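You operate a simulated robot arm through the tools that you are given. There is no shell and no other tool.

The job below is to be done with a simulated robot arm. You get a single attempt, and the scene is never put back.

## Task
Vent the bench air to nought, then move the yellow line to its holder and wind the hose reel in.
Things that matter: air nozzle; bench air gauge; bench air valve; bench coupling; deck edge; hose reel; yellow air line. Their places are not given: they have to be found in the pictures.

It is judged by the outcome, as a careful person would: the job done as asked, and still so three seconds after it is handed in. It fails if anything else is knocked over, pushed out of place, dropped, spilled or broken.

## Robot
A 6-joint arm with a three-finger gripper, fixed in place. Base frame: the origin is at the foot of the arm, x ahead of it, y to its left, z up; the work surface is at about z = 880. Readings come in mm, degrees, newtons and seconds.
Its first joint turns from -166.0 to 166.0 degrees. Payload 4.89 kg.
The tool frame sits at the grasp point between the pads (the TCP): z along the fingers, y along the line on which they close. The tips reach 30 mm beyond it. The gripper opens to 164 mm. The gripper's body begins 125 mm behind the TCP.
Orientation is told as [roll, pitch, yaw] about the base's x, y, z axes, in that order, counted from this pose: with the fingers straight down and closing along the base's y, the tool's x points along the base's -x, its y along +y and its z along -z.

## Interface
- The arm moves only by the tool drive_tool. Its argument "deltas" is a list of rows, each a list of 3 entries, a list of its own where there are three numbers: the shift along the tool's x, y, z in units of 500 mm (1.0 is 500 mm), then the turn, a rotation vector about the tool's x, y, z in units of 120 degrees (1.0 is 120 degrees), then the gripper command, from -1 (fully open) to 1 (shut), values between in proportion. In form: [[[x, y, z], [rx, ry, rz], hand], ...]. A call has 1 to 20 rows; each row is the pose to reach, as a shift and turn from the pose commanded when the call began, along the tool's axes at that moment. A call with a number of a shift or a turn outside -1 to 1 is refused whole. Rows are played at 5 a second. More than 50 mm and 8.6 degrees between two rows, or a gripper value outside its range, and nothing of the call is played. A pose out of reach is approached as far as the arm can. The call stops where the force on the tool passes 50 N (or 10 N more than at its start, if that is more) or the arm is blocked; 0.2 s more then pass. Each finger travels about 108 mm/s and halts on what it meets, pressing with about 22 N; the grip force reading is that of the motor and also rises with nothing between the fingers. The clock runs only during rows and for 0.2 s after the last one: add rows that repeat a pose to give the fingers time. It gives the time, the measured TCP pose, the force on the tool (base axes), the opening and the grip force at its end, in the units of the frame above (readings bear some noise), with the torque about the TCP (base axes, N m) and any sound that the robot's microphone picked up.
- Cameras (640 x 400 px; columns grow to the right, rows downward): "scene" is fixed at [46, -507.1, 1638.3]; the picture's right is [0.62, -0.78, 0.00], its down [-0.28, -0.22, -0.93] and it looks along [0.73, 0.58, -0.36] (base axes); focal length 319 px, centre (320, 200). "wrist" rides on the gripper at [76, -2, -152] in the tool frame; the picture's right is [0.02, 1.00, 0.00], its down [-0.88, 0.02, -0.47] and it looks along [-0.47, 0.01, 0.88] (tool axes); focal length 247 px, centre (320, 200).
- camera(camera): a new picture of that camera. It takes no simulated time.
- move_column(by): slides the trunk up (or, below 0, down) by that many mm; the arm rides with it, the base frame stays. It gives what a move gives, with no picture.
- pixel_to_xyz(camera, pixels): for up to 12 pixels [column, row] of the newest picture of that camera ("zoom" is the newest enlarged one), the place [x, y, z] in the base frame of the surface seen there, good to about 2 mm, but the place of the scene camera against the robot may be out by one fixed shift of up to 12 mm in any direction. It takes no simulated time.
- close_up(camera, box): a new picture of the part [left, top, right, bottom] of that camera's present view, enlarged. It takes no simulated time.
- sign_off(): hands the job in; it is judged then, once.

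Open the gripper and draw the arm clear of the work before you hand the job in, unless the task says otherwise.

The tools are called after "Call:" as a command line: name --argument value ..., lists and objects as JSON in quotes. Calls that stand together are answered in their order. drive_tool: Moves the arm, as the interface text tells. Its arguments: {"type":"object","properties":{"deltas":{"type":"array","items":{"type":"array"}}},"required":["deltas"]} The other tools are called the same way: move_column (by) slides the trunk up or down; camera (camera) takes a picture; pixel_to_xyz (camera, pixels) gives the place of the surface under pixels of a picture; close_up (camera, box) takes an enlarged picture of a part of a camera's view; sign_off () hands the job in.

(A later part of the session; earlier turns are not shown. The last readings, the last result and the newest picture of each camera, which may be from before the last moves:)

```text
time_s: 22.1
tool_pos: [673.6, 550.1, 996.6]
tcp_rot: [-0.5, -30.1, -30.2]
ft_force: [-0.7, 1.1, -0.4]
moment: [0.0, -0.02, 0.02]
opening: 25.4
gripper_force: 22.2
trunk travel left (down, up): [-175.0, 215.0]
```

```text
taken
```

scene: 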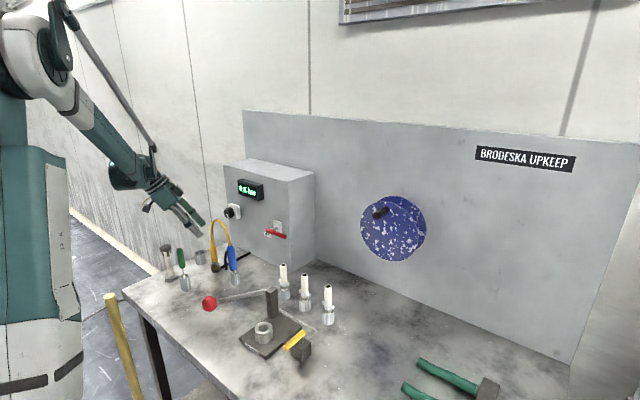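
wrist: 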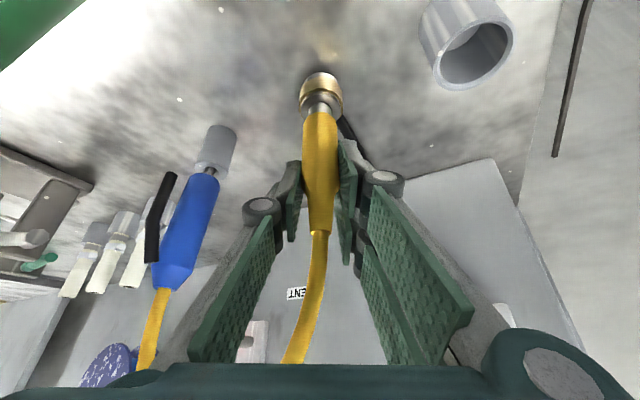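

The plug is held at 25.4 mm opening with 22 N. I draw it straight up slowly, 4 mm per row, watching the force.

Call:
drive_tool --deltas '[[[-0.002, 0, -0.0035], [0, 0, 0], 1], [[-0.005, 0, -0.0087], [0, 0, 0], 1], [[-0.008, 0, -0.0139], [0, 0, 0], 1], [[-0.012, 0, -0.0208], [0, 0, 0], 1], [[-0.016, 0, -0.0277], [0, 0, 0], 1], [[-0.02, 0, -0.0346], [0, 0, 0], 1], [[-0.024, 0, -0.0416], [0, 0, 0], 1], [[-0.028, 0, -0.0485], [0, 0, 0], 1], [[-0.032, 0, -0.0554], [0, 0, 0], 1], [[-0.036, 0, -0.0624], [0, 0, 0], 1], [[-0.04, 0, -0.0693], [0, 0, 0], 1]]'

Call:
camera --camera "wrist"

Call:
close_up --camera "scene" --box '[150, 200, 270, 296]'

```text
time_s: 24.5
tool_pos: [673.1, 549.7, 1037.0]
tcp_rot: [-0.4, -30.0, -30.1]
ft_force: [0.3, 0.7, -0.8]
moment: [-0.02, 0.01, -0.02]
opening: 24.9
gripper_force: 21.8
trunk travel left (down, up): [-175.0, 215.0]
```

```text
taken
```

wrist: 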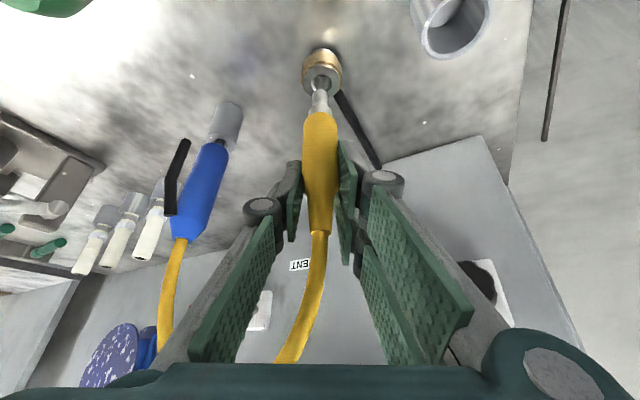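

```text
4.17 times, centred on (210, 248) of scene
```

zoom: 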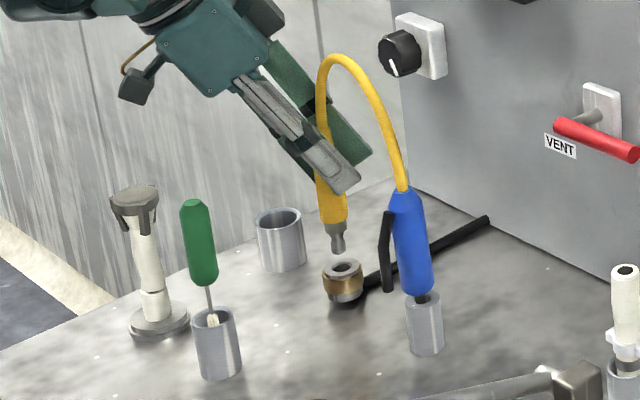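

The plug is out of the coupling with negligible force, and its nipple is about 33 mm long. I raise it another 30 mm and carry it gently along +y to above the empty cup.

Call:
drive_tool --deltas '[[[-0.015, 0, -0.026], [0, 0, 0], 1], [[-0.03, 0, -0.052], [0, 0, 0], 1], [[-0.0174, 0.0237, -0.0592], [0, 0, 0], 1], [[-0.0049, 0.0473, -0.0665], [0, 0, 0], 1], [[0.0077, 0.071, -0.0738], [0, 0, 0], 1], [[0.0203, 0.0946, -0.081], [0, 0, 0], 1], [[0.0329, 0.1183, -0.0883], [0, 0, 0], 1], [[0.0454, 0.1419, -0.0955], [0, 0, 0], 1], [[0.058, 0.1656, -0.1028], [0, 0, 0], 1], [[0.0706, 0.1892, -0.11], [0, 0, 0], 1], [[0.0706, 0.1892, -0.11], [0, 0, 0], 1]]'

Call:
camera --camera "wrist"

Call:
close_up --camera "scene" --box '[150, 200, 270, 296]'

```text
time_s: 26.9
tool_pos: [670.6, 660.4, 1064.8]
tcp_rot: [-0.5, -30.1, -30.0]
ft_force: [0.2, -0.1, -1.0]
moment: [0.02, 0.0, -0.01]
opening: 24.5
gripper_force: 21.4
trunk travel left (down, up): [-175.0, 215.0]
```

```text
taken
```

wrist: 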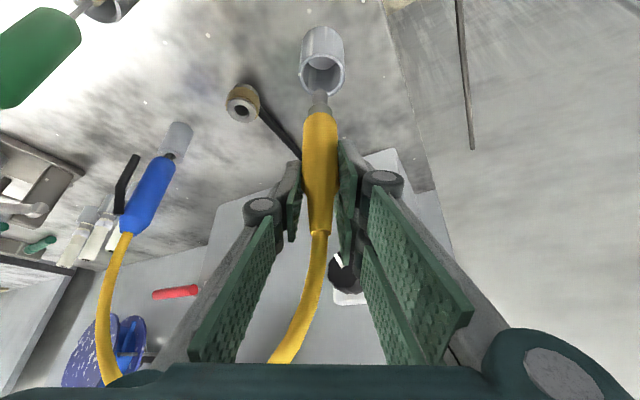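

```text
4.17 times, centred on (210, 248) of scene
```

zoom: 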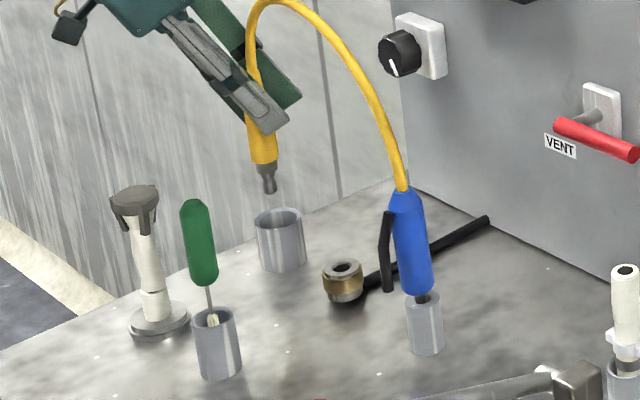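

The plug hangs above the cup, and the nozzle has stayed in its stand. I measure the nipple tip and the cup rim from the wrist to line them up.

Call:
close_up --camera "wrist" --box '[270, 10, 370, 130]'

Call:
pixel_to_xyz --camera "zoom" --pixels '[[320, 290], [320, 310], [321, 330], [318, 350], [320, 390], [250, 220], [395, 220], [322, 280], [322, 150], [255, 190], [390, 190], [320, 230]]'

```text
3.33 times, centred on (320, 70) of wrist
```

zoom: 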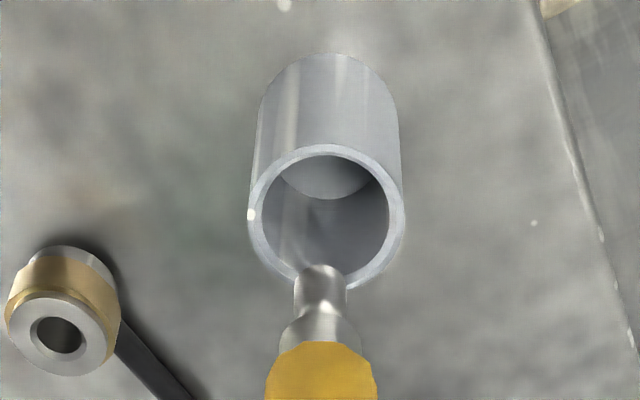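

```text
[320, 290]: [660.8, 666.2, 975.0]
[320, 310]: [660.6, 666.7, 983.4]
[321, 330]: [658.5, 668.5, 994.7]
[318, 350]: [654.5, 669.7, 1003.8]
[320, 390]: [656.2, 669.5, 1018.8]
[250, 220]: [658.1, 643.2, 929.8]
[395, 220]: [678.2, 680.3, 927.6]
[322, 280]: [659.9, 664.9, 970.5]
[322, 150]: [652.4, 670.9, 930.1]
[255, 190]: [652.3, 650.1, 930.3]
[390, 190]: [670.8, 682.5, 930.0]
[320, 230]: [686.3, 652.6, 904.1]
```

The nipple axis is at about (667, 663) and the cup centre at about (669.7, 661.2), so I shift by (+2.5, −2) and lower the plug into the cup slowly.

Call:
drive_tool --deltas '[[[-0.0055, -0.001, 0.0032], [0, 0, 0], 1], [[0.0055, -0.001, 0.0222], [0, 0, 0], 1], [[0.0165, -0.001, 0.0412], [0, 0, 0], 1], [[0.0275, -0.001, 0.0602], [0, 0, 0], 1], [[0.0385, -0.001, 0.0792], [0, 0, 0], 1], [[0.0475, -0.001, 0.095], [0, 0, 0], 1], [[0.0555, -0.001, 0.1088], [0, 0, 0], 1], [[0.0615, -0.001, 0.1192], [0, 0, 0], 1], [[0.0675, -0.001, 0.1296], [0, 0, 0], 1]]'

Call:
camera --camera "wrist"

Call:
close_up --camera "scene" --box '[150, 200, 270, 296]'

```text
time_s: 28.9
tool_pos: [672.6, 659.0, 992.6]
tcp_rot: [-0.4, -30.1, -30.2]
ft_force: [-0.5, 0.4, -0.9]
moment: [0.03, 0.04, -0.02]
opening: 24.8
gripper_force: 21.9
trunk travel left (down, up): [-175.0, 215.0]
```

```text
taken
```

wrist: 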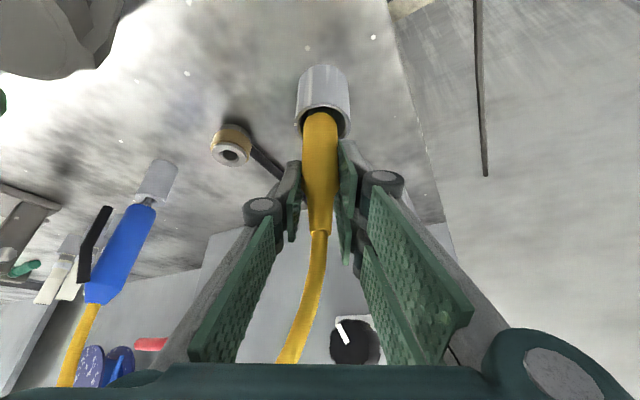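

```text
4.17 times, centred on (210, 248) of scene
```

zoom: 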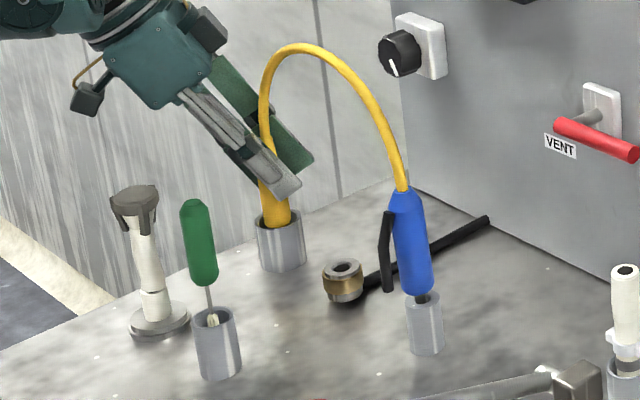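

The plug is inside the cup without contact force yet. I lower it a further 8 mm in small steps.

Call:
drive_tool --deltas '[[[0.002, 0, 0.0035], [0, 0, 0], 1], [[0.004, 0, 0.0069], [0, 0, 0], 1], [[0.006, 0, 0.0104], [0, 0, 0], 1], [[0.008, 0, 0.0139], [0, 0, 0], 1]]'

Call:
close_up --camera "wrist" --box '[260, 50, 400, 150]'

```text
time_s: 29.9
tool_pos: [671.1, 657.6, 986.3]
tcp_rot: [-0.5, -30.2, -30.2]
ft_force: [1.9, 0.0, 17.4]
moment: [0.06, -0.16, -0.04]
opening: 24.9
gripper_force: 22.3
trunk travel left (down, up): [-175.0, 215.0]
```

```text
4.00 times, centred on (330, 100) of wrist
```

zoom: 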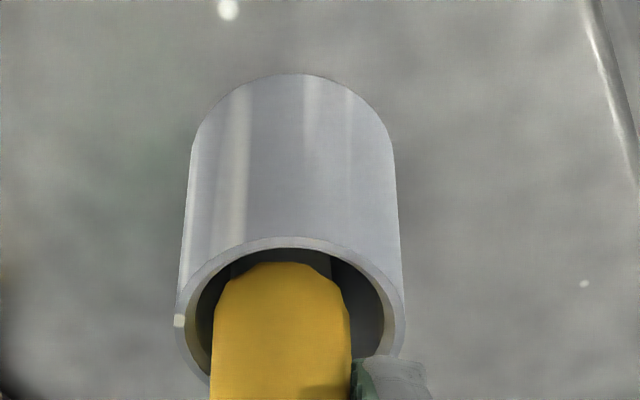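

The nipple has met the cup's floor (17 N upwards). I unload by 2 mm and open the fingers slowly to let the plug settle.

Call:
drive_tool --deltas '[[[-0.0015, 0, -0.0026], [0, 0, 0], 1], [[-0.002, 0, -0.0035], [0, 0, 0], 1], [[-0.002, 0, -0.0035], [0, 0, 0], 0.68], [[-0.002, 0, -0.0035], [0, 0, 0], 0.64], [[-0.002, 0, -0.0035], [0, 0, 0], 0.6], [[-0.002, 0, -0.0035], [0, 0, 0], 0.5], [[-0.002, 0, -0.0035], [0, 0, 0], 0.4], [[-0.002, 0, -0.0035], [0, 0, 0], 0.25], [[-0.002, 0, -0.0035], [0, 0, 0], 0.25]]'

Call:
camera --camera "wrist"

Call:
close_up --camera "scene" --box '[150, 200, 270, 296]'

```text
time_s: 31.9
tool_pos: [672.8, 658.0, 987.2]
tcp_rot: [-0.4, -30.1, -30.1]
ft_force: [0.3, 0.0, -0.2]
moment: [-0.03, 0.0, -0.01]
opening: 61.1
gripper_force: 0.2
trunk travel left (down, up): [-175.0, 215.0]
```

```text
taken
```

wrist: 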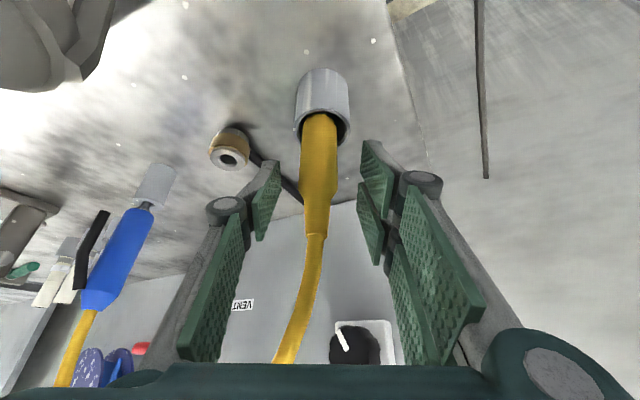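

```text
4.17 times, centred on (210, 248) of scene
```

zoom: 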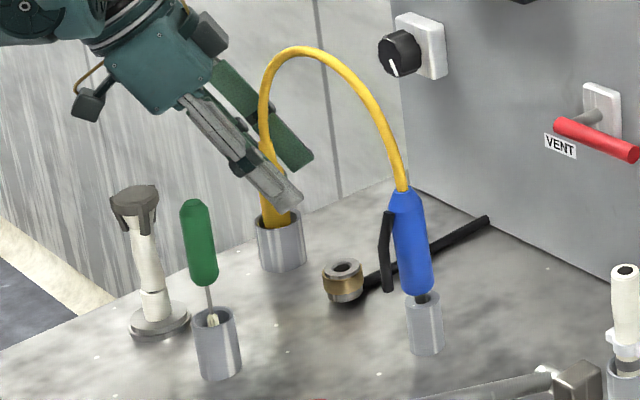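

The plug stands in the cup by itself. I retreat straight back along the tool axis, clear of the hose.

Call:
drive_tool --deltas '[[[0, 0, -0.03], [0, 0, 0], 0.25], [[0, 0, -0.07], [0, 0, 0], 0.25], [[0, 0, -0.12], [0, 0, 0], 0.25], [[0, 0, -0.18], [0, 0, 0], 0.25], [[0, 0, -0.24], [0, 0, 0], 0.25], [[0, 0, -0.3], [0, 0, 0], 0.25], [[0, 0, -0.36], [0, 0, 0], 0.25]]'

Call:
camera --camera "wrist"

Call:
close_up --camera "scene" --box '[150, 200, 270, 296]'

```text
time_s: 33.5
tool_pos: [595.5, 706.2, 1144.0]
tcp_rot: [-0.5, -30.2, -30.2]
ft_force: [0.8, 0.8, -0.3]
moment: [-0.03, 0.06, -0.06]
opening: 61.6
gripper_force: 0.1
trunk travel left (down, up): [-175.0, 215.0]
```

```text
taken
```

wrist: 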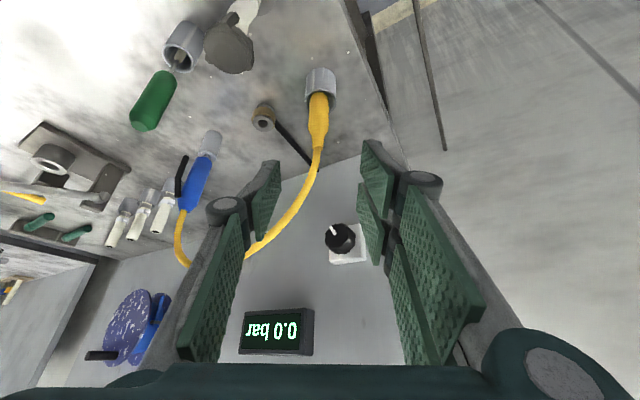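

```text
4.17 times, centred on (210, 248) of scene
```

zoom: 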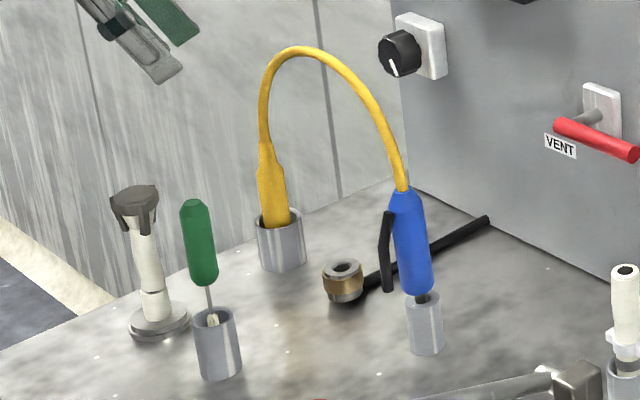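

The yellow plug stands in its cup and the gauge holds at 0.0 bar. Before going to the reel I take a scene picture and measure the bottles, press and hammers that stand in front of it.

Call:
camera --camera "scene"

Call:
pixel_to_xyz --camera "scene" --pixels '[[283, 266], [304, 275], [328, 287], [272, 290], [264, 326], [208, 302], [306, 340], [488, 385], [425, 362], [393, 230], [380, 211], [360, 290]]'

Call:
close_up --camera "scene" --box '[190, 240, 360, 370]'

```text
taken
```

scene: 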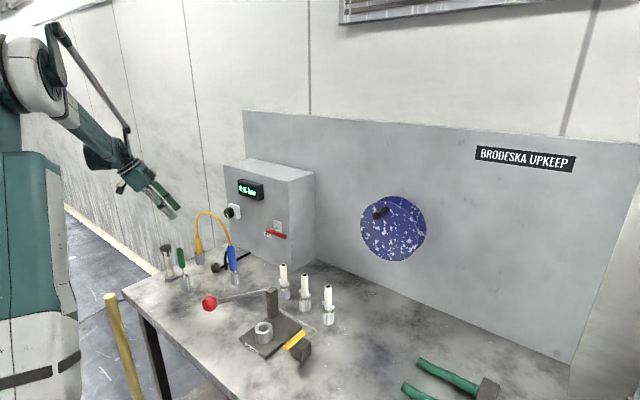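

```text
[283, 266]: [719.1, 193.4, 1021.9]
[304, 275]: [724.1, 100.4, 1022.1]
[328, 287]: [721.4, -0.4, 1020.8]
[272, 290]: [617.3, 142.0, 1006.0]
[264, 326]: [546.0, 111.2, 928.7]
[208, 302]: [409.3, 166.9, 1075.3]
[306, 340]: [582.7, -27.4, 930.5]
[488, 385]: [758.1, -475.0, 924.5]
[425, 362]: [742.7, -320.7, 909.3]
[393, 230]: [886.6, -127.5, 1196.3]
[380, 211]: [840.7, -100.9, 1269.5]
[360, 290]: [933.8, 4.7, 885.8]
```

```text
3.08 times, centred on (275, 305) of scene
```

zoom: 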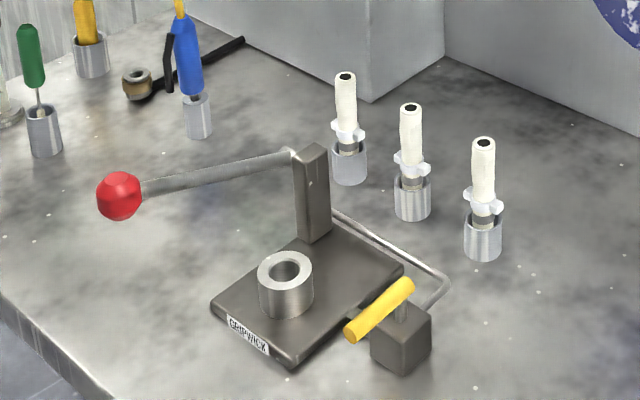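

White items stand at x≈720 with tops at z≈1022, and the press's red ball is at (409,167,1075); my path stays above them. I lift, swing back towards the centre, and turn the tool to look at the reel.

Call:
drive_tool --deltas '[[[-0.042, -0.0214, -0.0543], [0, 0, 0], 0.25], [[-0.0839, -0.0428, -0.1087], [0, 0, 0], 0.25], [[-0.1259, -0.0641, -0.163], [0, 0, 0], 0.25], [[-0.1678, -0.0855, -0.2173], [0, 0, 0], 0.25], [[-0.2079, -0.1557, -0.1999], [-0.0254, -0.0458, -0.0195], 0], [[-0.248, -0.2259, -0.1825], [-0.0509, -0.0916, -0.039], -0.2], [[-0.288, -0.296, -0.1652], [-0.0763, -0.1373, -0.0585], -0.4], [[-0.3281, -0.3661, -0.1478], [-0.1017, -0.1831, -0.0781], -0.6], [[-0.3682, -0.4363, -0.1304], [-0.1271, -0.2289, -0.0976], -0.8], [[-0.4083, -0.5064, -0.113], [-0.1526, -0.2747, -0.1171], -1], [[-0.4483, -0.5766, -0.0957], [-0.178, -0.3204, -0.1366], -1], [[-0.4884, -0.6467, -0.0783], [-0.2034, -0.3662, -0.1561], -1]]'

```text
time_s: 36.1
tool_pos: [597.6, 331.4, 1300.5]
tcp_rot: [-1.9, -75.1, 1.5]
ft_force: [0.3, 2.2, -0.2]
moment: [-0.06, -0.02, -0.3]
opening: 164.1
gripper_force: 0.0
trunk travel left (down, up): [-175.0, 215.0]
```

The tool now points forward at 75°. I move across to y≈−20 and lower to z≈1220 to view the reel.

Call:
drive_tool --deltas '[[[0.0179, -0.0878, 0.0105], [0, 0, 0], -1], [[0.0358, -0.1755, 0.021], [0, 0, 0], -1], [[0.0537, -0.2633, 0.0315], [0, 0, 0], -1], [[0.0716, -0.351, 0.042], [0, 0, 0], -1], [[0.0895, -0.4388, 0.0525], [0, 0, 0], -1], [[0.1074, -0.5265, 0.063], [0, 0, 0], -1], [[0.1253, -0.6143, 0.0735], [0, 0, 0], -1], [[0.1432, -0.702, 0.084], [0, 0, 0], -1]]'

Call:
camera --camera "wrist"

Call:
camera --camera "scene"

```text
time_s: 37.9
tool_pos: [616.3, -22.6, 1223.6]
tcp_rot: [-2.2, -75.1, 1.6]
ft_force: [-0.3, 0.4, 0.7]
moment: [-0.05, 0.0, -0.16]
opening: 163.9
gripper_force: 0.1
trunk travel left (down, up): [-175.0, 215.0]
```

```text
taken
```

wrist: 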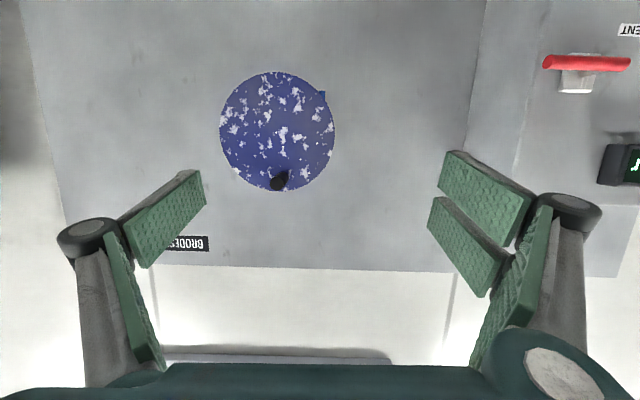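

```text
taken
```

scene: 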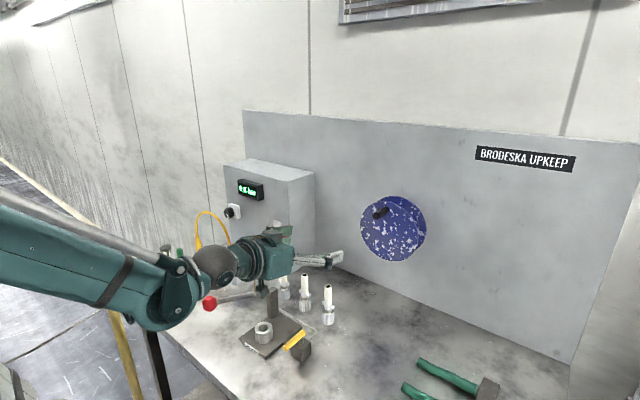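

The reel is well seen at wrist (277,130) with the handle at (279,180), but in the scene the arm's elbow hangs low near (165,300), close to the red ball. I measure the elbow's height and zoom in on both the reel and the arm.

Call:
pixel_to_xyz --camera "scene" --pixels '[[165, 310], [185, 300], [150, 325], [213, 268], [208, 303], [100, 290], [245, 262], [175, 270], [265, 290]]'

Call:
close_up --camera "wrist" --box '[200, 60, 350, 200]'

Call:
close_up --camera "scene" --box '[120, 220, 340, 360]'

```text
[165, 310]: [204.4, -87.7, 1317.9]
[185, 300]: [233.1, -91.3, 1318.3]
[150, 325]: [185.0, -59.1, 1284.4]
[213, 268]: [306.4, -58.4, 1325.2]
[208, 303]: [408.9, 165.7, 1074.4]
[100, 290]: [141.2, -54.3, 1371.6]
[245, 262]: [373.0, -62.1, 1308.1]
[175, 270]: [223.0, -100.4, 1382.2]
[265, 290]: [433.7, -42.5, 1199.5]
```

```text
2.86 times, centred on (275, 130) of wrist
```

zoom: 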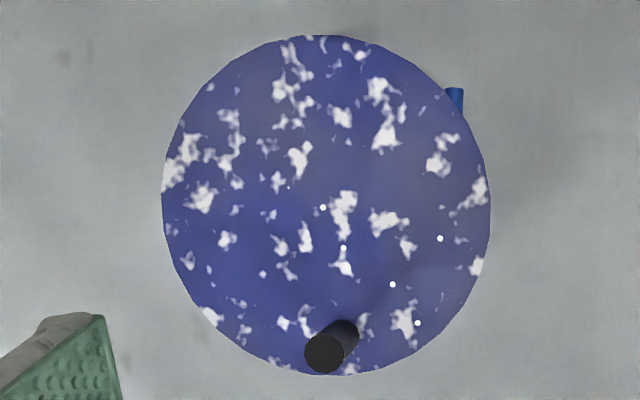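

```text
2.86 times, centred on (230, 290) of scene
```

zoom: 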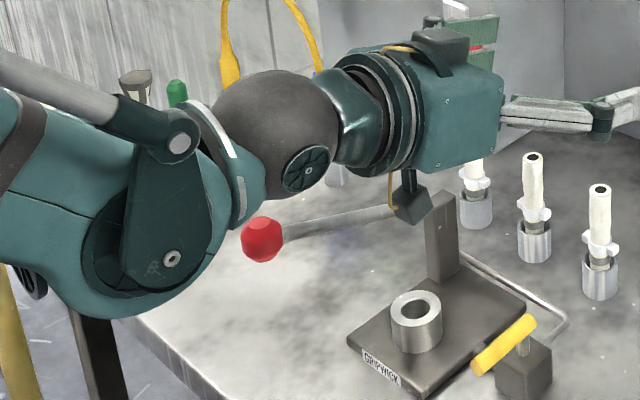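

The elbow is at z≈1290, well clear of everything. I now measure the reel disc, the handle and the hose tail in the wrist view.

Call:
pixel_to_xyz --camera "wrist" --pixels '[[276.4, 183], [271, 183], [281.5, 183], [276.4, 178.5], [283, 177], [277, 132], [222, 132], [332, 132], [277, 75], [264, 189], [322.5, 95], [322.5, 100]]'

```text
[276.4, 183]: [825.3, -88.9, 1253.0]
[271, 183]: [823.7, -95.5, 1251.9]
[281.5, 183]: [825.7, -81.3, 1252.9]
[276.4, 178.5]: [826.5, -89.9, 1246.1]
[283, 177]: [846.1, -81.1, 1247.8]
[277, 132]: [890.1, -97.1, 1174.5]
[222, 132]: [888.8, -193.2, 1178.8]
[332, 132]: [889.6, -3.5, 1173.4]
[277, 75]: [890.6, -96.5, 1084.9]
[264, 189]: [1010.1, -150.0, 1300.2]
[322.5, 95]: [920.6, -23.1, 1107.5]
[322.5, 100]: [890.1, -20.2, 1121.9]
```

The disc centre is (y −98.4, z 1178) with the handle at (y −88.5, z 1252.5), x 825–890, about 20 mm thick and 75 mm off-centre. I move to a pre-grasp point in front of the handle with the fingers partly closed.

Call:
drive_tool --deltas '[[[-0.0271, -0.0264, 0.0564], [0, 0, 0], -0.5], [[-0.0542, -0.0527, 0.1128], [0, 0, 0], 0], [[-0.0812, -0.0791, 0.1692], [0, 0, 0], 0.3], [[-0.1083, -0.1054, 0.2256], [0, 0, 0], 0.35], [[-0.1354, -0.1318, 0.282], [0, 0, 0], 0.35]]'

Call:
camera --camera "wrist"

Call:
camera --camera "scene"

```text
time_s: 39.1
tool_pos: [770.3, -87.5, 1254.0]
tcp_rot: [-1.5, -74.8, 1.0]
ft_force: [-1.1, -0.4, 0.9]
moment: [-0.01, 0.07, -0.07]
opening: 53.1
gripper_force: 0.1
trunk travel left (down, up): [-175.0, 215.0]
```

```text
taken
```

wrist: 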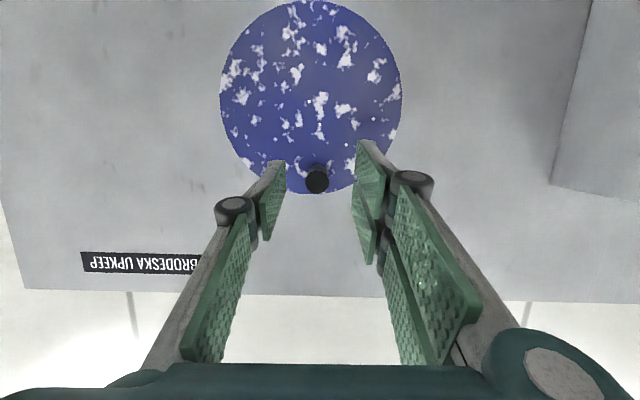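

```text
taken
```

scene: 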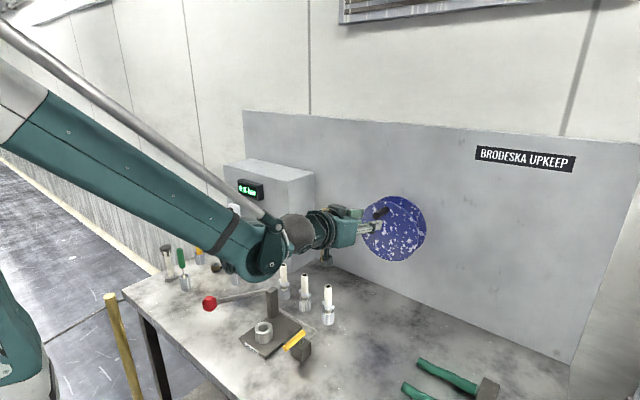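

The handle sits centred between the fingers at (317,180). I advance 75 mm in x so the pads straddle it.

Call:
drive_tool --deltas '[[[-0.0097, 0, 0.0362], [0, 0, 0], 0.35], [[-0.0194, 0, 0.0725], [0, 0, 0], 0.35], [[-0.0291, 0, 0.1087], [0, 0, 0], 0.35], [[-0.0388, 0, 0.1449], [0, 0, 0], 0.35]]'

Call:
camera --camera "wrist"

```text
time_s: 40.1
tool_pos: [843.8, -89.3, 1253.0]
tcp_rot: [-1.4, -75.0, 1.1]
ft_force: [-1.1, -0.1, -0.3]
moment: [-0.02, 0.01, 0.0]
opening: 53.2
gripper_force: 0.1
trunk travel left (down, up): [-175.0, 215.0]
```

```text
taken
```

wrist: 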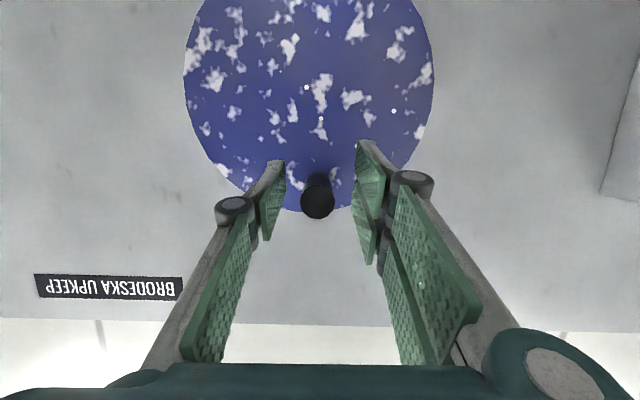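

The handle lies between the pads at (318,195). I close on it.

Call:
drive_tool --deltas '[[[0, 0, 0], [0, 0, 0], 0.5], [[0, 0, 0], [0, 0, 0], 0.65], [[0, 0, 0], [0, 0, 0], 0.8], [[0, 0, 0], [0, 0, 0], 1], [[0, 0, 0], [0, 0, 0], 1]]'

Call:
camera --camera "wrist"

```text
time_s: 41.3
tool_pos: [845.8, -89.1, 1252.6]
tcp_rot: [-1.5, -74.9, 1.1]
ft_force: [3.2, 0.3, -0.1]
moment: [-0.02, 0.01, 0.02]
opening: 21.3
gripper_force: 45.1
trunk travel left (down, up): [-175.0, 215.0]
```

```text
taken
```

wrist: 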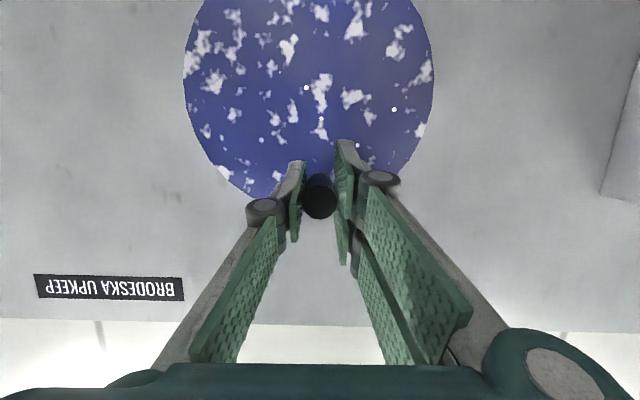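

The handle is held (21.3 mm opening). I turn the crank about 30° from the top towards −y as a first try and check forces, the hose tail and sounds.

Call:
drive_tool --deltas '[[[-0.0008, -0.0092, -0.0002], [0, 0, 0], 1], [[-0.0012, -0.0186, -0.0003], [0, 0, 0], 1], [[-0.0006, -0.0318, -0.0002], [0, 0, 0], 1], [[0.001, -0.0448, 0.0003], [0, 0, 0], 1], [[0.0039, -0.0576, 0.001], [0, 0, 0], 1], [[0.0075, -0.07, 0.002], [0, 0, 0], 1], [[0.0124, -0.0822, 0.0033], [0, 0, 0], 1]]'

Call:
camera --camera "wrist"

Call:
close_up --camera "scene" --box '[320, 170, 460, 290]'

```text
time_s: 42.9
tool_pos: [844.0, -131.2, 1246.6]
tcp_rot: [-1.5, -74.8, 1.1]
ft_force: [0.7, 4.9, 0.5]
moment: [0.28, -0.07, 0.13]
opening: 21.5
gripper_force: 44.5
trunk travel left (down, up): [-175.0, 215.0]
```

```text
taken
```

wrist: 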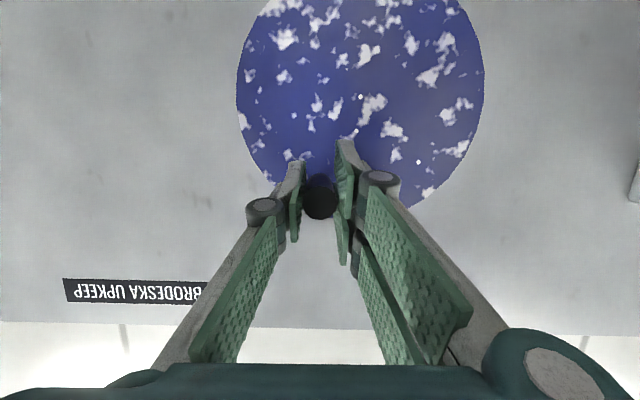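

```text
3.33 times, centred on (390, 230) of scene
```

zoom: 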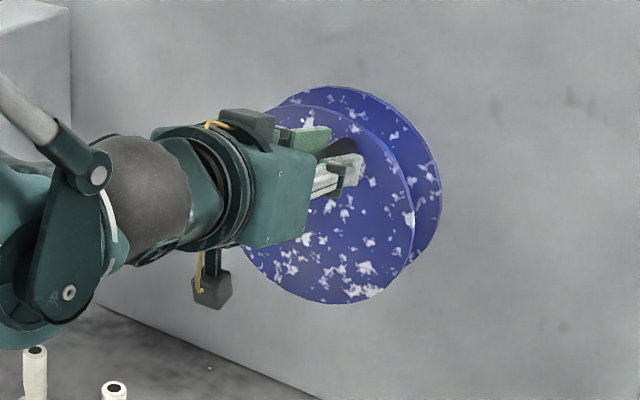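

The reel turned about 32° with only 5 N and no sound. To judge how the hose tail responds before winding further, I let go, back off, and look from the +y side.

Call:
drive_tool --deltas '[[[0, 0, 0], [0, 0, 0], 0.65], [[0, 0, 0], [0, 0, 0], 0.4], [[0, 0, 0], [0, 0, 0], 0.35], [[0.0129, 0, -0.0483], [0, 0, 0], 0.35], [[0.0259, 0, -0.0966], [0, 0, 0], 0.35], [[0.0388, 0, -0.1449], [0, 0, 0], 0.35], [[0.0388, 0.08, -0.1449], [0, 0, 0], 0.35], [[0.0388, 0.16, -0.1449], [0, 0, 0], 0.35], [[0.0388, 0.24, -0.1449], [0, 0, 0], 0.35], [[0.0388, 0.32, -0.1449], [0, 0, 0], 0.35], [[0.0388, 0.4, -0.1449], [0, 0, 0], 0.35]]'

Call:
camera --camera "wrist"

Call:
close_up --camera "scene" --box '[340, 180, 450, 270]'

```text
time_s: 45.3
tool_pos: [771.2, 70.1, 1245.3]
tcp_rot: [-1.2, -75.0, 0.9]
ft_force: [-0.1, -0.6, -0.3]
moment: [0.02, 0.01, 0.12]
opening: 53.4
gripper_force: 0.1
trunk travel left (down, up): [-175.0, 215.0]
```

```text
taken
```

wrist: 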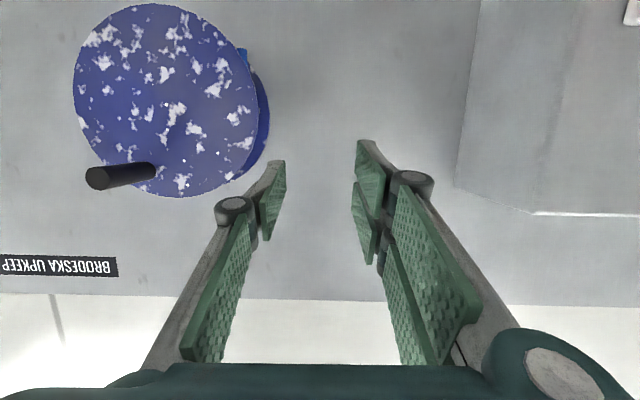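

```text
4.44 times, centred on (395, 225) of scene
```

zoom: 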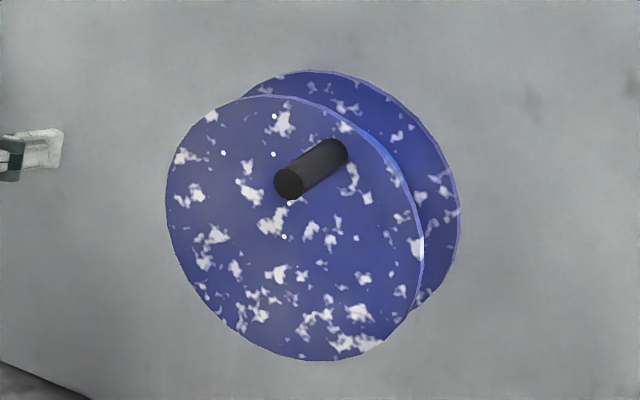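

The reel stayed where I left it, and the tail is still visible at (243,53). I move 130 mm further to +y for a clearer side view.

Call:
drive_tool --deltas '[[[0, 0.065, -0.02], [0, 0, 0], 0.35], [[0, 0.13, -0.04], [0, 0, 0], 0.35], [[0, 0.195, -0.06], [0, 0, 0], 0.35], [[0, 0.26, -0.08], [0, 0, 0], 0.35]]'

Call:
camera --camera "wrist"

Call:
close_up --camera "wrist" --box '[0, 0, 220, 200]'

```text
time_s: 46.3
tool_pos: [733.4, 201.0, 1254.9]
tcp_rot: [-1.5, -74.9, 1.0]
ft_force: [0.6, -0.1, -0.3]
moment: [0.04, -0.01, 0.1]
opening: 53.3
gripper_force: 0.0
trunk travel left (down, up): [-175.0, 215.0]
```

```text
taken
```

wrist: 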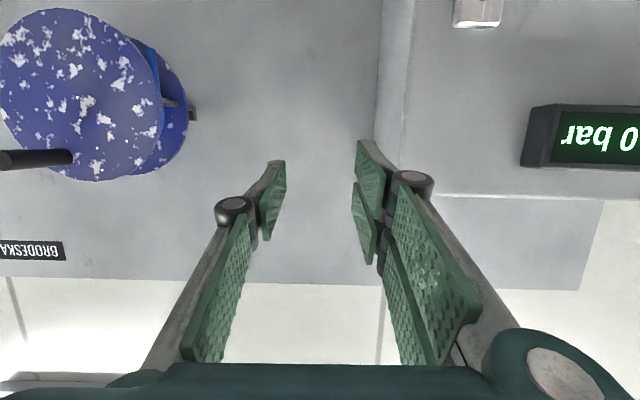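

```text
2.00 times, centred on (110, 100) of wrist
```

zoom: 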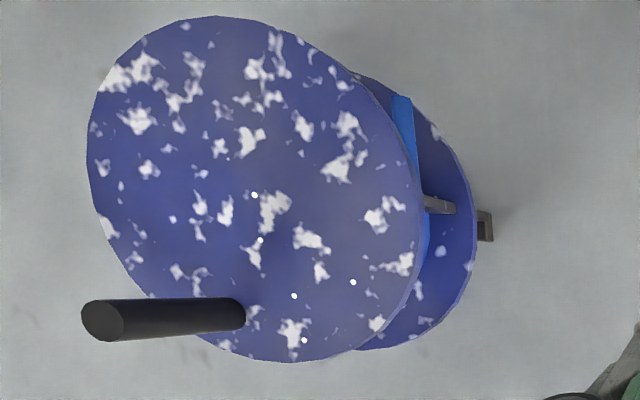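

The tail's lower end shows at zoom (402,98) and the guide at (437,205). I measure them to see whether the tail has shortened.

Call:
pixel_to_xyz --camera "zoom" --pixels '[[402, 100], [402, 108], [405, 125], [412, 150], [437, 205], [425, 205], [485, 226], [430, 235], [103, 320], [160, 315], [260, 205], [428, 250]]'

```text
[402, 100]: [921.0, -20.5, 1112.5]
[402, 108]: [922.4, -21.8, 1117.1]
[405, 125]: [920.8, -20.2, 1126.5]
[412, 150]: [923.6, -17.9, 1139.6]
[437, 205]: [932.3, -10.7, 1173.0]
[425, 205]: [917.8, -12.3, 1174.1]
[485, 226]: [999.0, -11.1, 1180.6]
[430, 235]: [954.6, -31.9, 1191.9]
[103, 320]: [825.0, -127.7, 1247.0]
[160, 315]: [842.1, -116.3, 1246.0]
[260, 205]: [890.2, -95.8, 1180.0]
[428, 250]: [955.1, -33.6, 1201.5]
```

The tail end has come up from z≈1102 to ≈1110 for 32° of turn, so this is the winding direction and about most of a full turn or more is needed. I return to the handle, now near (y −130, z 1246.5), and straddle it again.

Call:
drive_tool --deltas '[[[0, -0.0829, 0.0082], [0, 0, 0], 0.35], [[0, -0.1658, 0.0164], [0, 0, 0], 0.35], [[0, -0.2486, 0.0245], [0, 0, 0], 0.35], [[0, -0.3315, 0.0327], [0, 0, 0], 0.35], [[0, -0.4144, 0.0409], [0, 0, 0], 0.35], [[0, -0.4973, 0.0491], [0, 0, 0], 0.35], [[0, -0.5801, 0.0572], [0, 0, 0], 0.35], [[0, -0.663, 0.0654], [0, 0, 0], 0.35], [[0, -0.663, 0.0654], [0, 0, 0], 0.35], [[-0.0139, -0.663, 0.1169], [0, 0, 0], 0.35], [[-0.0277, -0.663, 0.1685], [0, 0, 0], 0.35], [[-0.0416, -0.663, 0.22], [0, 0, 0], 0.35]]'

Call:
camera --camera "wrist"

```text
time_s: 48.9
tool_pos: [841.4, -130.5, 1248.7]
tcp_rot: [-1.4, -75.0, 1.0]
ft_force: [-1.6, -0.1, 0.1]
moment: [-0.01, 0.06, -0.02]
opening: 53.2
gripper_force: 0.0
trunk travel left (down, up): [-175.0, 215.0]
```

```text
taken
```

wrist: 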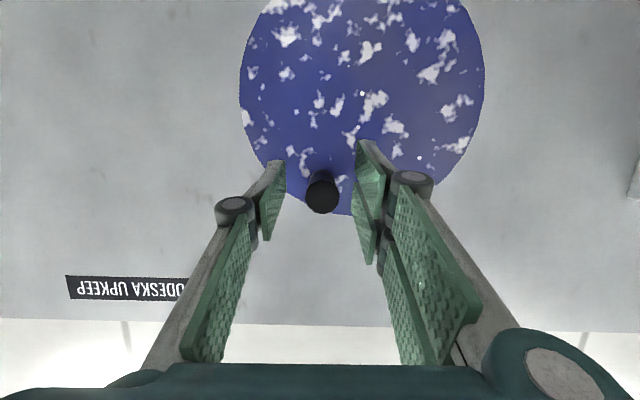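

The handle is centred at (322,190). I close on it and wind on about 90°, down the −y side, in 10° steps.

Call:
drive_tool --deltas '[[[0, 0, 0], [0, 0, 0], 0.6], [[0, 0, 0], [0, 0, 0], 0.8], [[0, 0, 0], [0, 0, 0], 1], [[0, 0, 0], [0, 0, 0], 1], [[0.0128, -0.023, 0.0034], [0, 0, 0], 1], [[0.029, -0.043, 0.0078], [0, 0, 0], 1], [[0.0485, -0.0598, 0.013], [0, 0, 0], 1], [[0.0703, -0.073, 0.0189], [0, 0, 0], 1], [[0.0941, -0.082, 0.0252], [0, 0, 0], 1], [[0.119, -0.0866, 0.0319], [0, 0, 0], 1], [[0.1445, -0.0866, 0.0387], [0, 0, 0], 1], [[0.1694, -0.082, 0.0454], [0, 0, 0], 1], [[0.1932, -0.073, 0.0518], [0, 0, 0], 1]]'

Call:
camera --camera "wrist"

Call:
camera --camera "scene"

```text
time_s: 51.8
tool_pos: [842.5, -164.2, 1149.6]
tcp_rot: [-1.1, -75.1, 0.8]
ft_force: [0.2, 18.2, 13.4]
moment: [0.21, -0.53, -0.02]
opening: 21.3
gripper_force: 45.2
trunk travel left (down, up): [-175.0, 215.0]
stopped in row 13: the force on the tool passed its limit at 51 N (the readings are from after the stop); the commanded pose is now the measured one
```

```text
taken
```

wrist: 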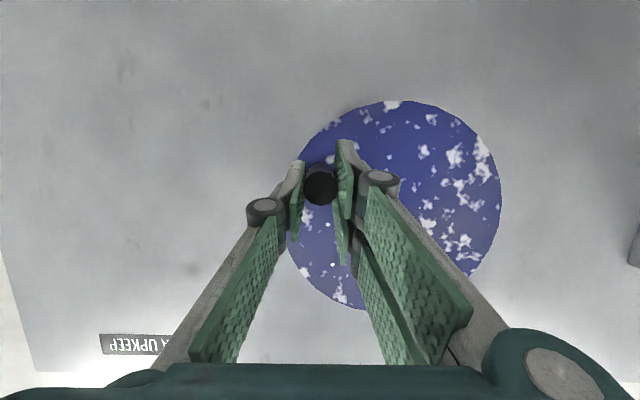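

```text
taken
```

scene: 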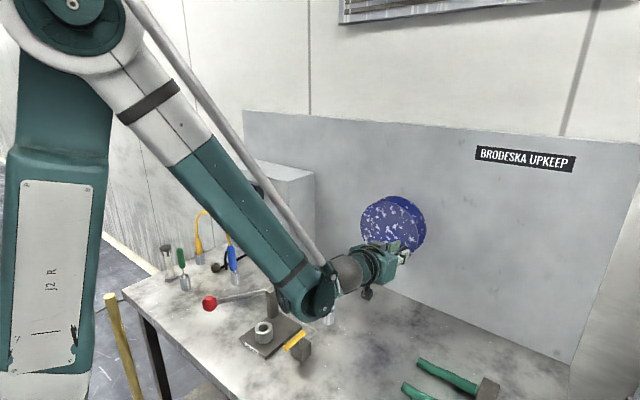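

The turn went through about 90° before stopping at 51 N; the force is mostly radial, meaning my circle is a few mm off rather than the reel being blocked. I measure the handle's and disc's true positions in the wrist view.

Call:
pixel_to_xyz --camera "wrist" --pixels '[[320, 185], [320, 178], [320, 195], [500, 200], [404, 102], [396, 205], [365, 308], [300, 140], [478, 140], [300, 265]]'

```text
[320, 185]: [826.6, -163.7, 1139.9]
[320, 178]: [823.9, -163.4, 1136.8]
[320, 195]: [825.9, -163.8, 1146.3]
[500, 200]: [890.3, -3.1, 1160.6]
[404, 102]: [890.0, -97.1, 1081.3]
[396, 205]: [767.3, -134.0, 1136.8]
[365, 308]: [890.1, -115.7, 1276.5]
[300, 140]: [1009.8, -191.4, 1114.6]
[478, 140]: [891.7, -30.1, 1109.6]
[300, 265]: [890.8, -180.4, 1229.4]
```

The handle centre is at about (y −163.7, z 1141.5), 8 mm below the pads' centre, so it rolled in the grip. Before going lower I check how near the arm's forearm is to the white items on the bench.

Call:
pixel_to_xyz --camera "scene" --pixels '[[300, 312], [325, 290], [345, 275], [310, 320], [290, 300], [365, 292], [332, 318], [327, 285], [305, 275], [375, 265]]'

Call:
close_up --camera "scene" --box '[260, 190, 440, 340]'

```text
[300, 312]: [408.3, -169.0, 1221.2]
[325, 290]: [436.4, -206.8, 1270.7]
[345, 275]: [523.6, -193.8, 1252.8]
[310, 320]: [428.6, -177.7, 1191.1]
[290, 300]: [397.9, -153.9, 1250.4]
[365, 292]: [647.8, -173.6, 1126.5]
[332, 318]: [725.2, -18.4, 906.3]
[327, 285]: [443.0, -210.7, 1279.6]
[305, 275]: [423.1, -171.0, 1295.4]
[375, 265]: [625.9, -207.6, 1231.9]
```

```text
2.67 times, centred on (350, 265) of scene
```

zoom: 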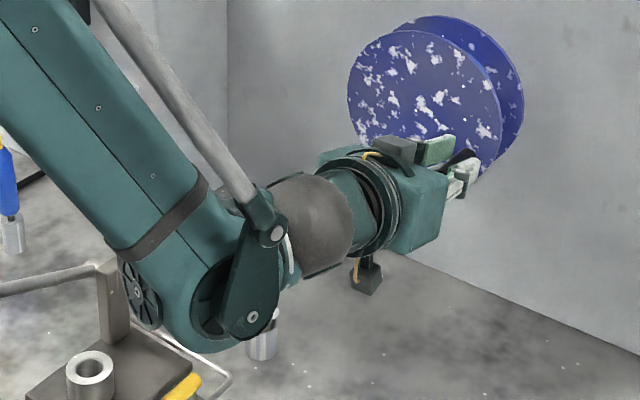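

The forearm stays above z≈1190 with nothing near it, so going lower is safe. I loosen, re-centre the pads on the handle, grip again and wind on through the bottom to about −200°.

Call:
drive_tool --deltas '[[[0, 0, 0], [0, 0, 0], 0.55], [[0, 0, 0], [0, 0, 0], 0.55], [[0.0144, 0.001, 0.008], [0, 0, 0], 0.55], [[0.0144, 0.001, 0.008], [0, 0, 0], 0.8], [[0.0144, 0.001, 0.008], [0, 0, 0], 1], [[0.0144, 0.001, 0.008], [0, 0, 0], 1], [[0.0368, 0.017, 0.014], [0, 0, 0], 1], [[0.0548, 0.0356, 0.0188], [0, 0, 0], 1], [[0.0693, 0.057, 0.0227], [0, 0, 0], 1], [[0.0799, 0.0806, 0.0256], [0, 0, 0], 1], [[0.0865, 0.106, 0.0273], [0, 0, 0], 1], [[0.0886, 0.132, 0.0279], [0, 0, 0], 1], [[0.0865, 0.158, 0.0273], [0, 0, 0], 1], [[0.0799, 0.1832, 0.0256], [0, 0, 0], 1]]'

Call:
camera --camera "wrist"

Call:
camera --camera "scene"

```text
time_s: 54.6
tool_pos: [844.4, -99.8, 1101.6]
tcp_rot: [-1.2, -75.0, 0.5]
ft_force: [-4.3, -26.7, -13.7]
moment: [0.1, -0.07, -0.74]
opening: 21.6
gripper_force: 45.0
trunk travel left (down, up): [-175.0, 215.0]
stopped in row 13: the force on the tool passed its limit at 63 N (the readings are from after the stop); the commanded pose is now the measured one
```

```text
taken
```

wrist: 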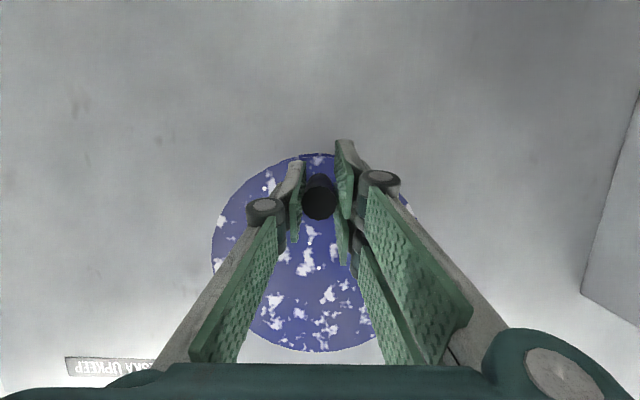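

```text
taken
```

scene: 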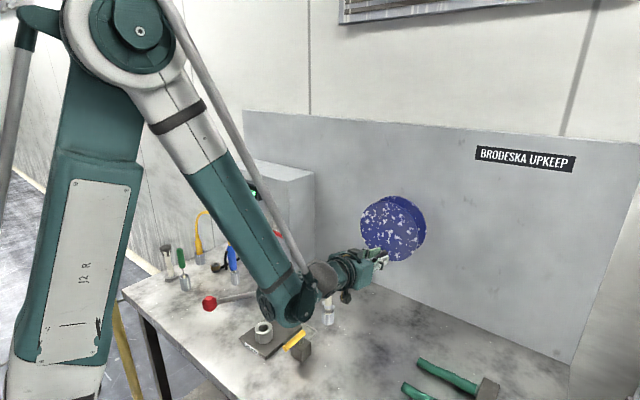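

It stopped at 63 N at the very bottom, with the force straight against the turning direction, so the reel may have reached its end. I let go, back off and look at the tail from the +y side.

Call:
drive_tool --deltas '[[[0, 0, 0], [0, 0, 0], 0.7], [[0, 0, 0], [0, 0, 0], 0.45], [[0, 0, 0], [0, 0, 0], 0.35], [[0.0129, 0, -0.0483], [0, 0, 0], 0.35], [[0.0259, 0, -0.0966], [0, 0, 0], 0.35], [[0.0388, 0, -0.1449], [0, 0, 0], 0.35]]'

Call:
camera --camera "wrist"

Call:
close_up --camera "scene" --box '[340, 180, 450, 270]'

```text
time_s: 56.0
tool_pos: [769.8, -96.1, 1100.8]
tcp_rot: [-1.4, -75.0, 0.8]
ft_force: [0.7, 0.4, -0.4]
moment: [-0.01, -0.03, 0.03]
opening: 53.3
gripper_force: 0.1
trunk travel left (down, up): [-175.0, 215.0]
```

```text
taken
```

wrist: 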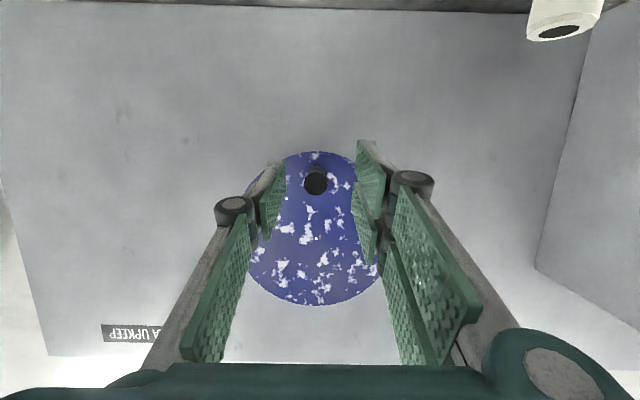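

```text
4.44 times, centred on (395, 225) of scene
```

zoom: 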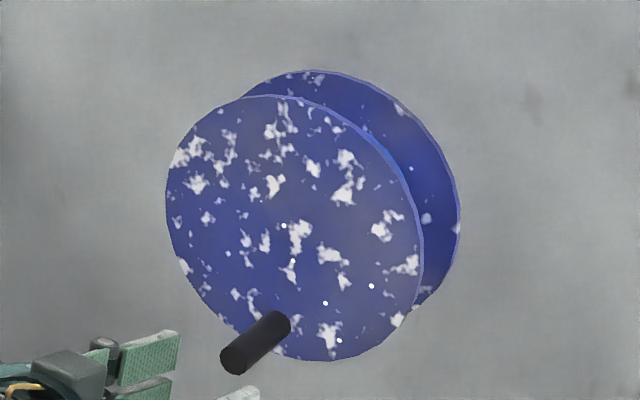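

The handle rests at the bottom of its circle. I rise and move to the +y side to inspect the hose tail.

Call:
drive_tool --deltas '[[[-0.0655, 0, -0.0358], [0, 0, 0], 0.35], [[-0.131, 0, -0.0715], [0, 0, 0], 0.35], [[-0.1965, 0, -0.1073], [0, 0, 0], 0.35], [[-0.262, 0, -0.143], [0, 0, 0], 0.35], [[-0.262, 0.085, -0.143], [0, 0, 0], 0.35], [[-0.262, 0.17, -0.143], [0, 0, 0], 0.35], [[-0.262, 0.255, -0.143], [0, 0, 0], 0.35], [[-0.262, 0.34, -0.143], [0, 0, 0], 0.35], [[-0.262, 0.425, -0.143], [0, 0, 0], 0.35], [[-0.262, 0.51, -0.143], [0, 0, 0], 0.35], [[-0.262, 0.592, -0.143], [0, 0, 0], 0.35]]'

Call:
close_up --camera "wrist" --box '[0, 0, 220, 200]'

Call:
camera --camera "scene"

```text
time_s: 58.4
tool_pos: [736.5, 200.0, 1246.8]
tcp_rot: [-1.4, -75.1, 0.9]
ft_force: [0.3, -1.1, 0.5]
moment: [0.08, 0.01, 0.18]
opening: 53.4
gripper_force: 0.0
trunk travel left (down, up): [-175.0, 215.0]
```

```text
2.00 times, centred on (110, 100) of wrist
```

zoom: 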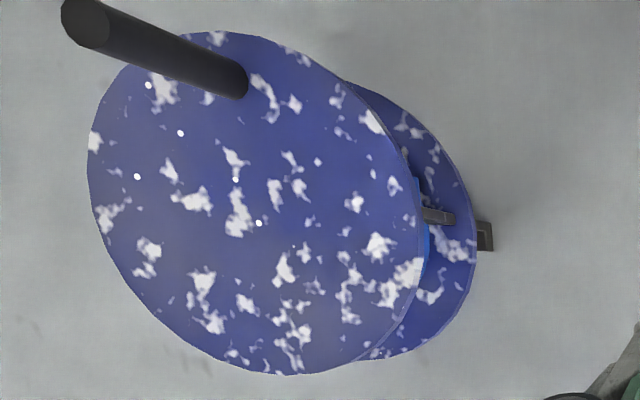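

```text
taken
```

scene: 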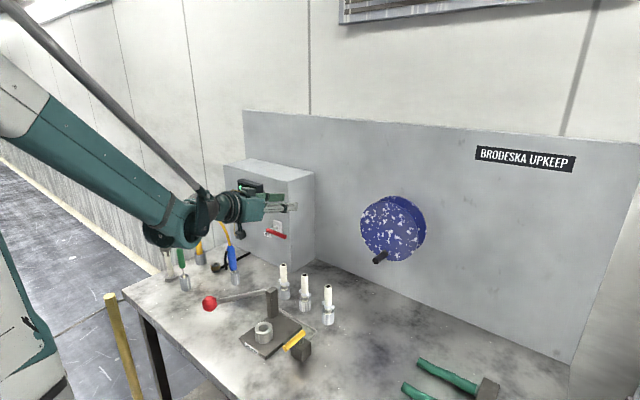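

The tail has drawn up almost to the guide, seen near zoom (422,180). I zoom in more and measure the end.

Call:
close_up --camera "wrist" --box '[130, 60, 210, 130]'

Call:
pixel_to_xyz --camera "zoom" --pixels '[[225, 130], [228, 145], [240, 170], [250, 195], [290, 200], [250, 230], [225, 120], [235, 160]]'

```text
5.71 times, centred on (170, 95) of wrist
```

zoom: 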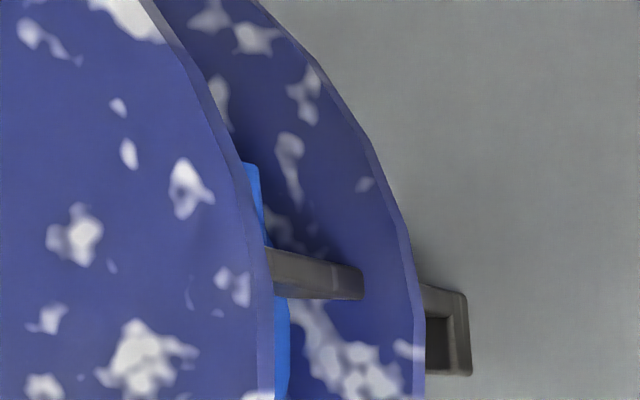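

```text
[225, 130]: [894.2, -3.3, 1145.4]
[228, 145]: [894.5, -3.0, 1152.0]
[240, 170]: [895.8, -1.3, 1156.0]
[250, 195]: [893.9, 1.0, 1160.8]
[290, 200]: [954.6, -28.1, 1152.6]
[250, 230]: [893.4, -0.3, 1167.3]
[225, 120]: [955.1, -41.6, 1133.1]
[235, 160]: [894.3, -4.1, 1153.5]
```

The blue end stops at zoom row 163 just below the guide at row 250–298. I measure those points exactly.

Call:
pixel_to_xyz --camera "zoom" --pixels '[[254, 167], [254, 175], [258, 200], [264, 230], [300, 270], [340, 280], [282, 330], [280, 370]]'

```text
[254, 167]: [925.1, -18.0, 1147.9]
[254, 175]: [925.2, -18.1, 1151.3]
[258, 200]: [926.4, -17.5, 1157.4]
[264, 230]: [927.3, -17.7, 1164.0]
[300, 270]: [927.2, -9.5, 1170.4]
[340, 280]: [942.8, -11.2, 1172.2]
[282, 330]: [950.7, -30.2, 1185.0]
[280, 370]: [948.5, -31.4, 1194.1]
```

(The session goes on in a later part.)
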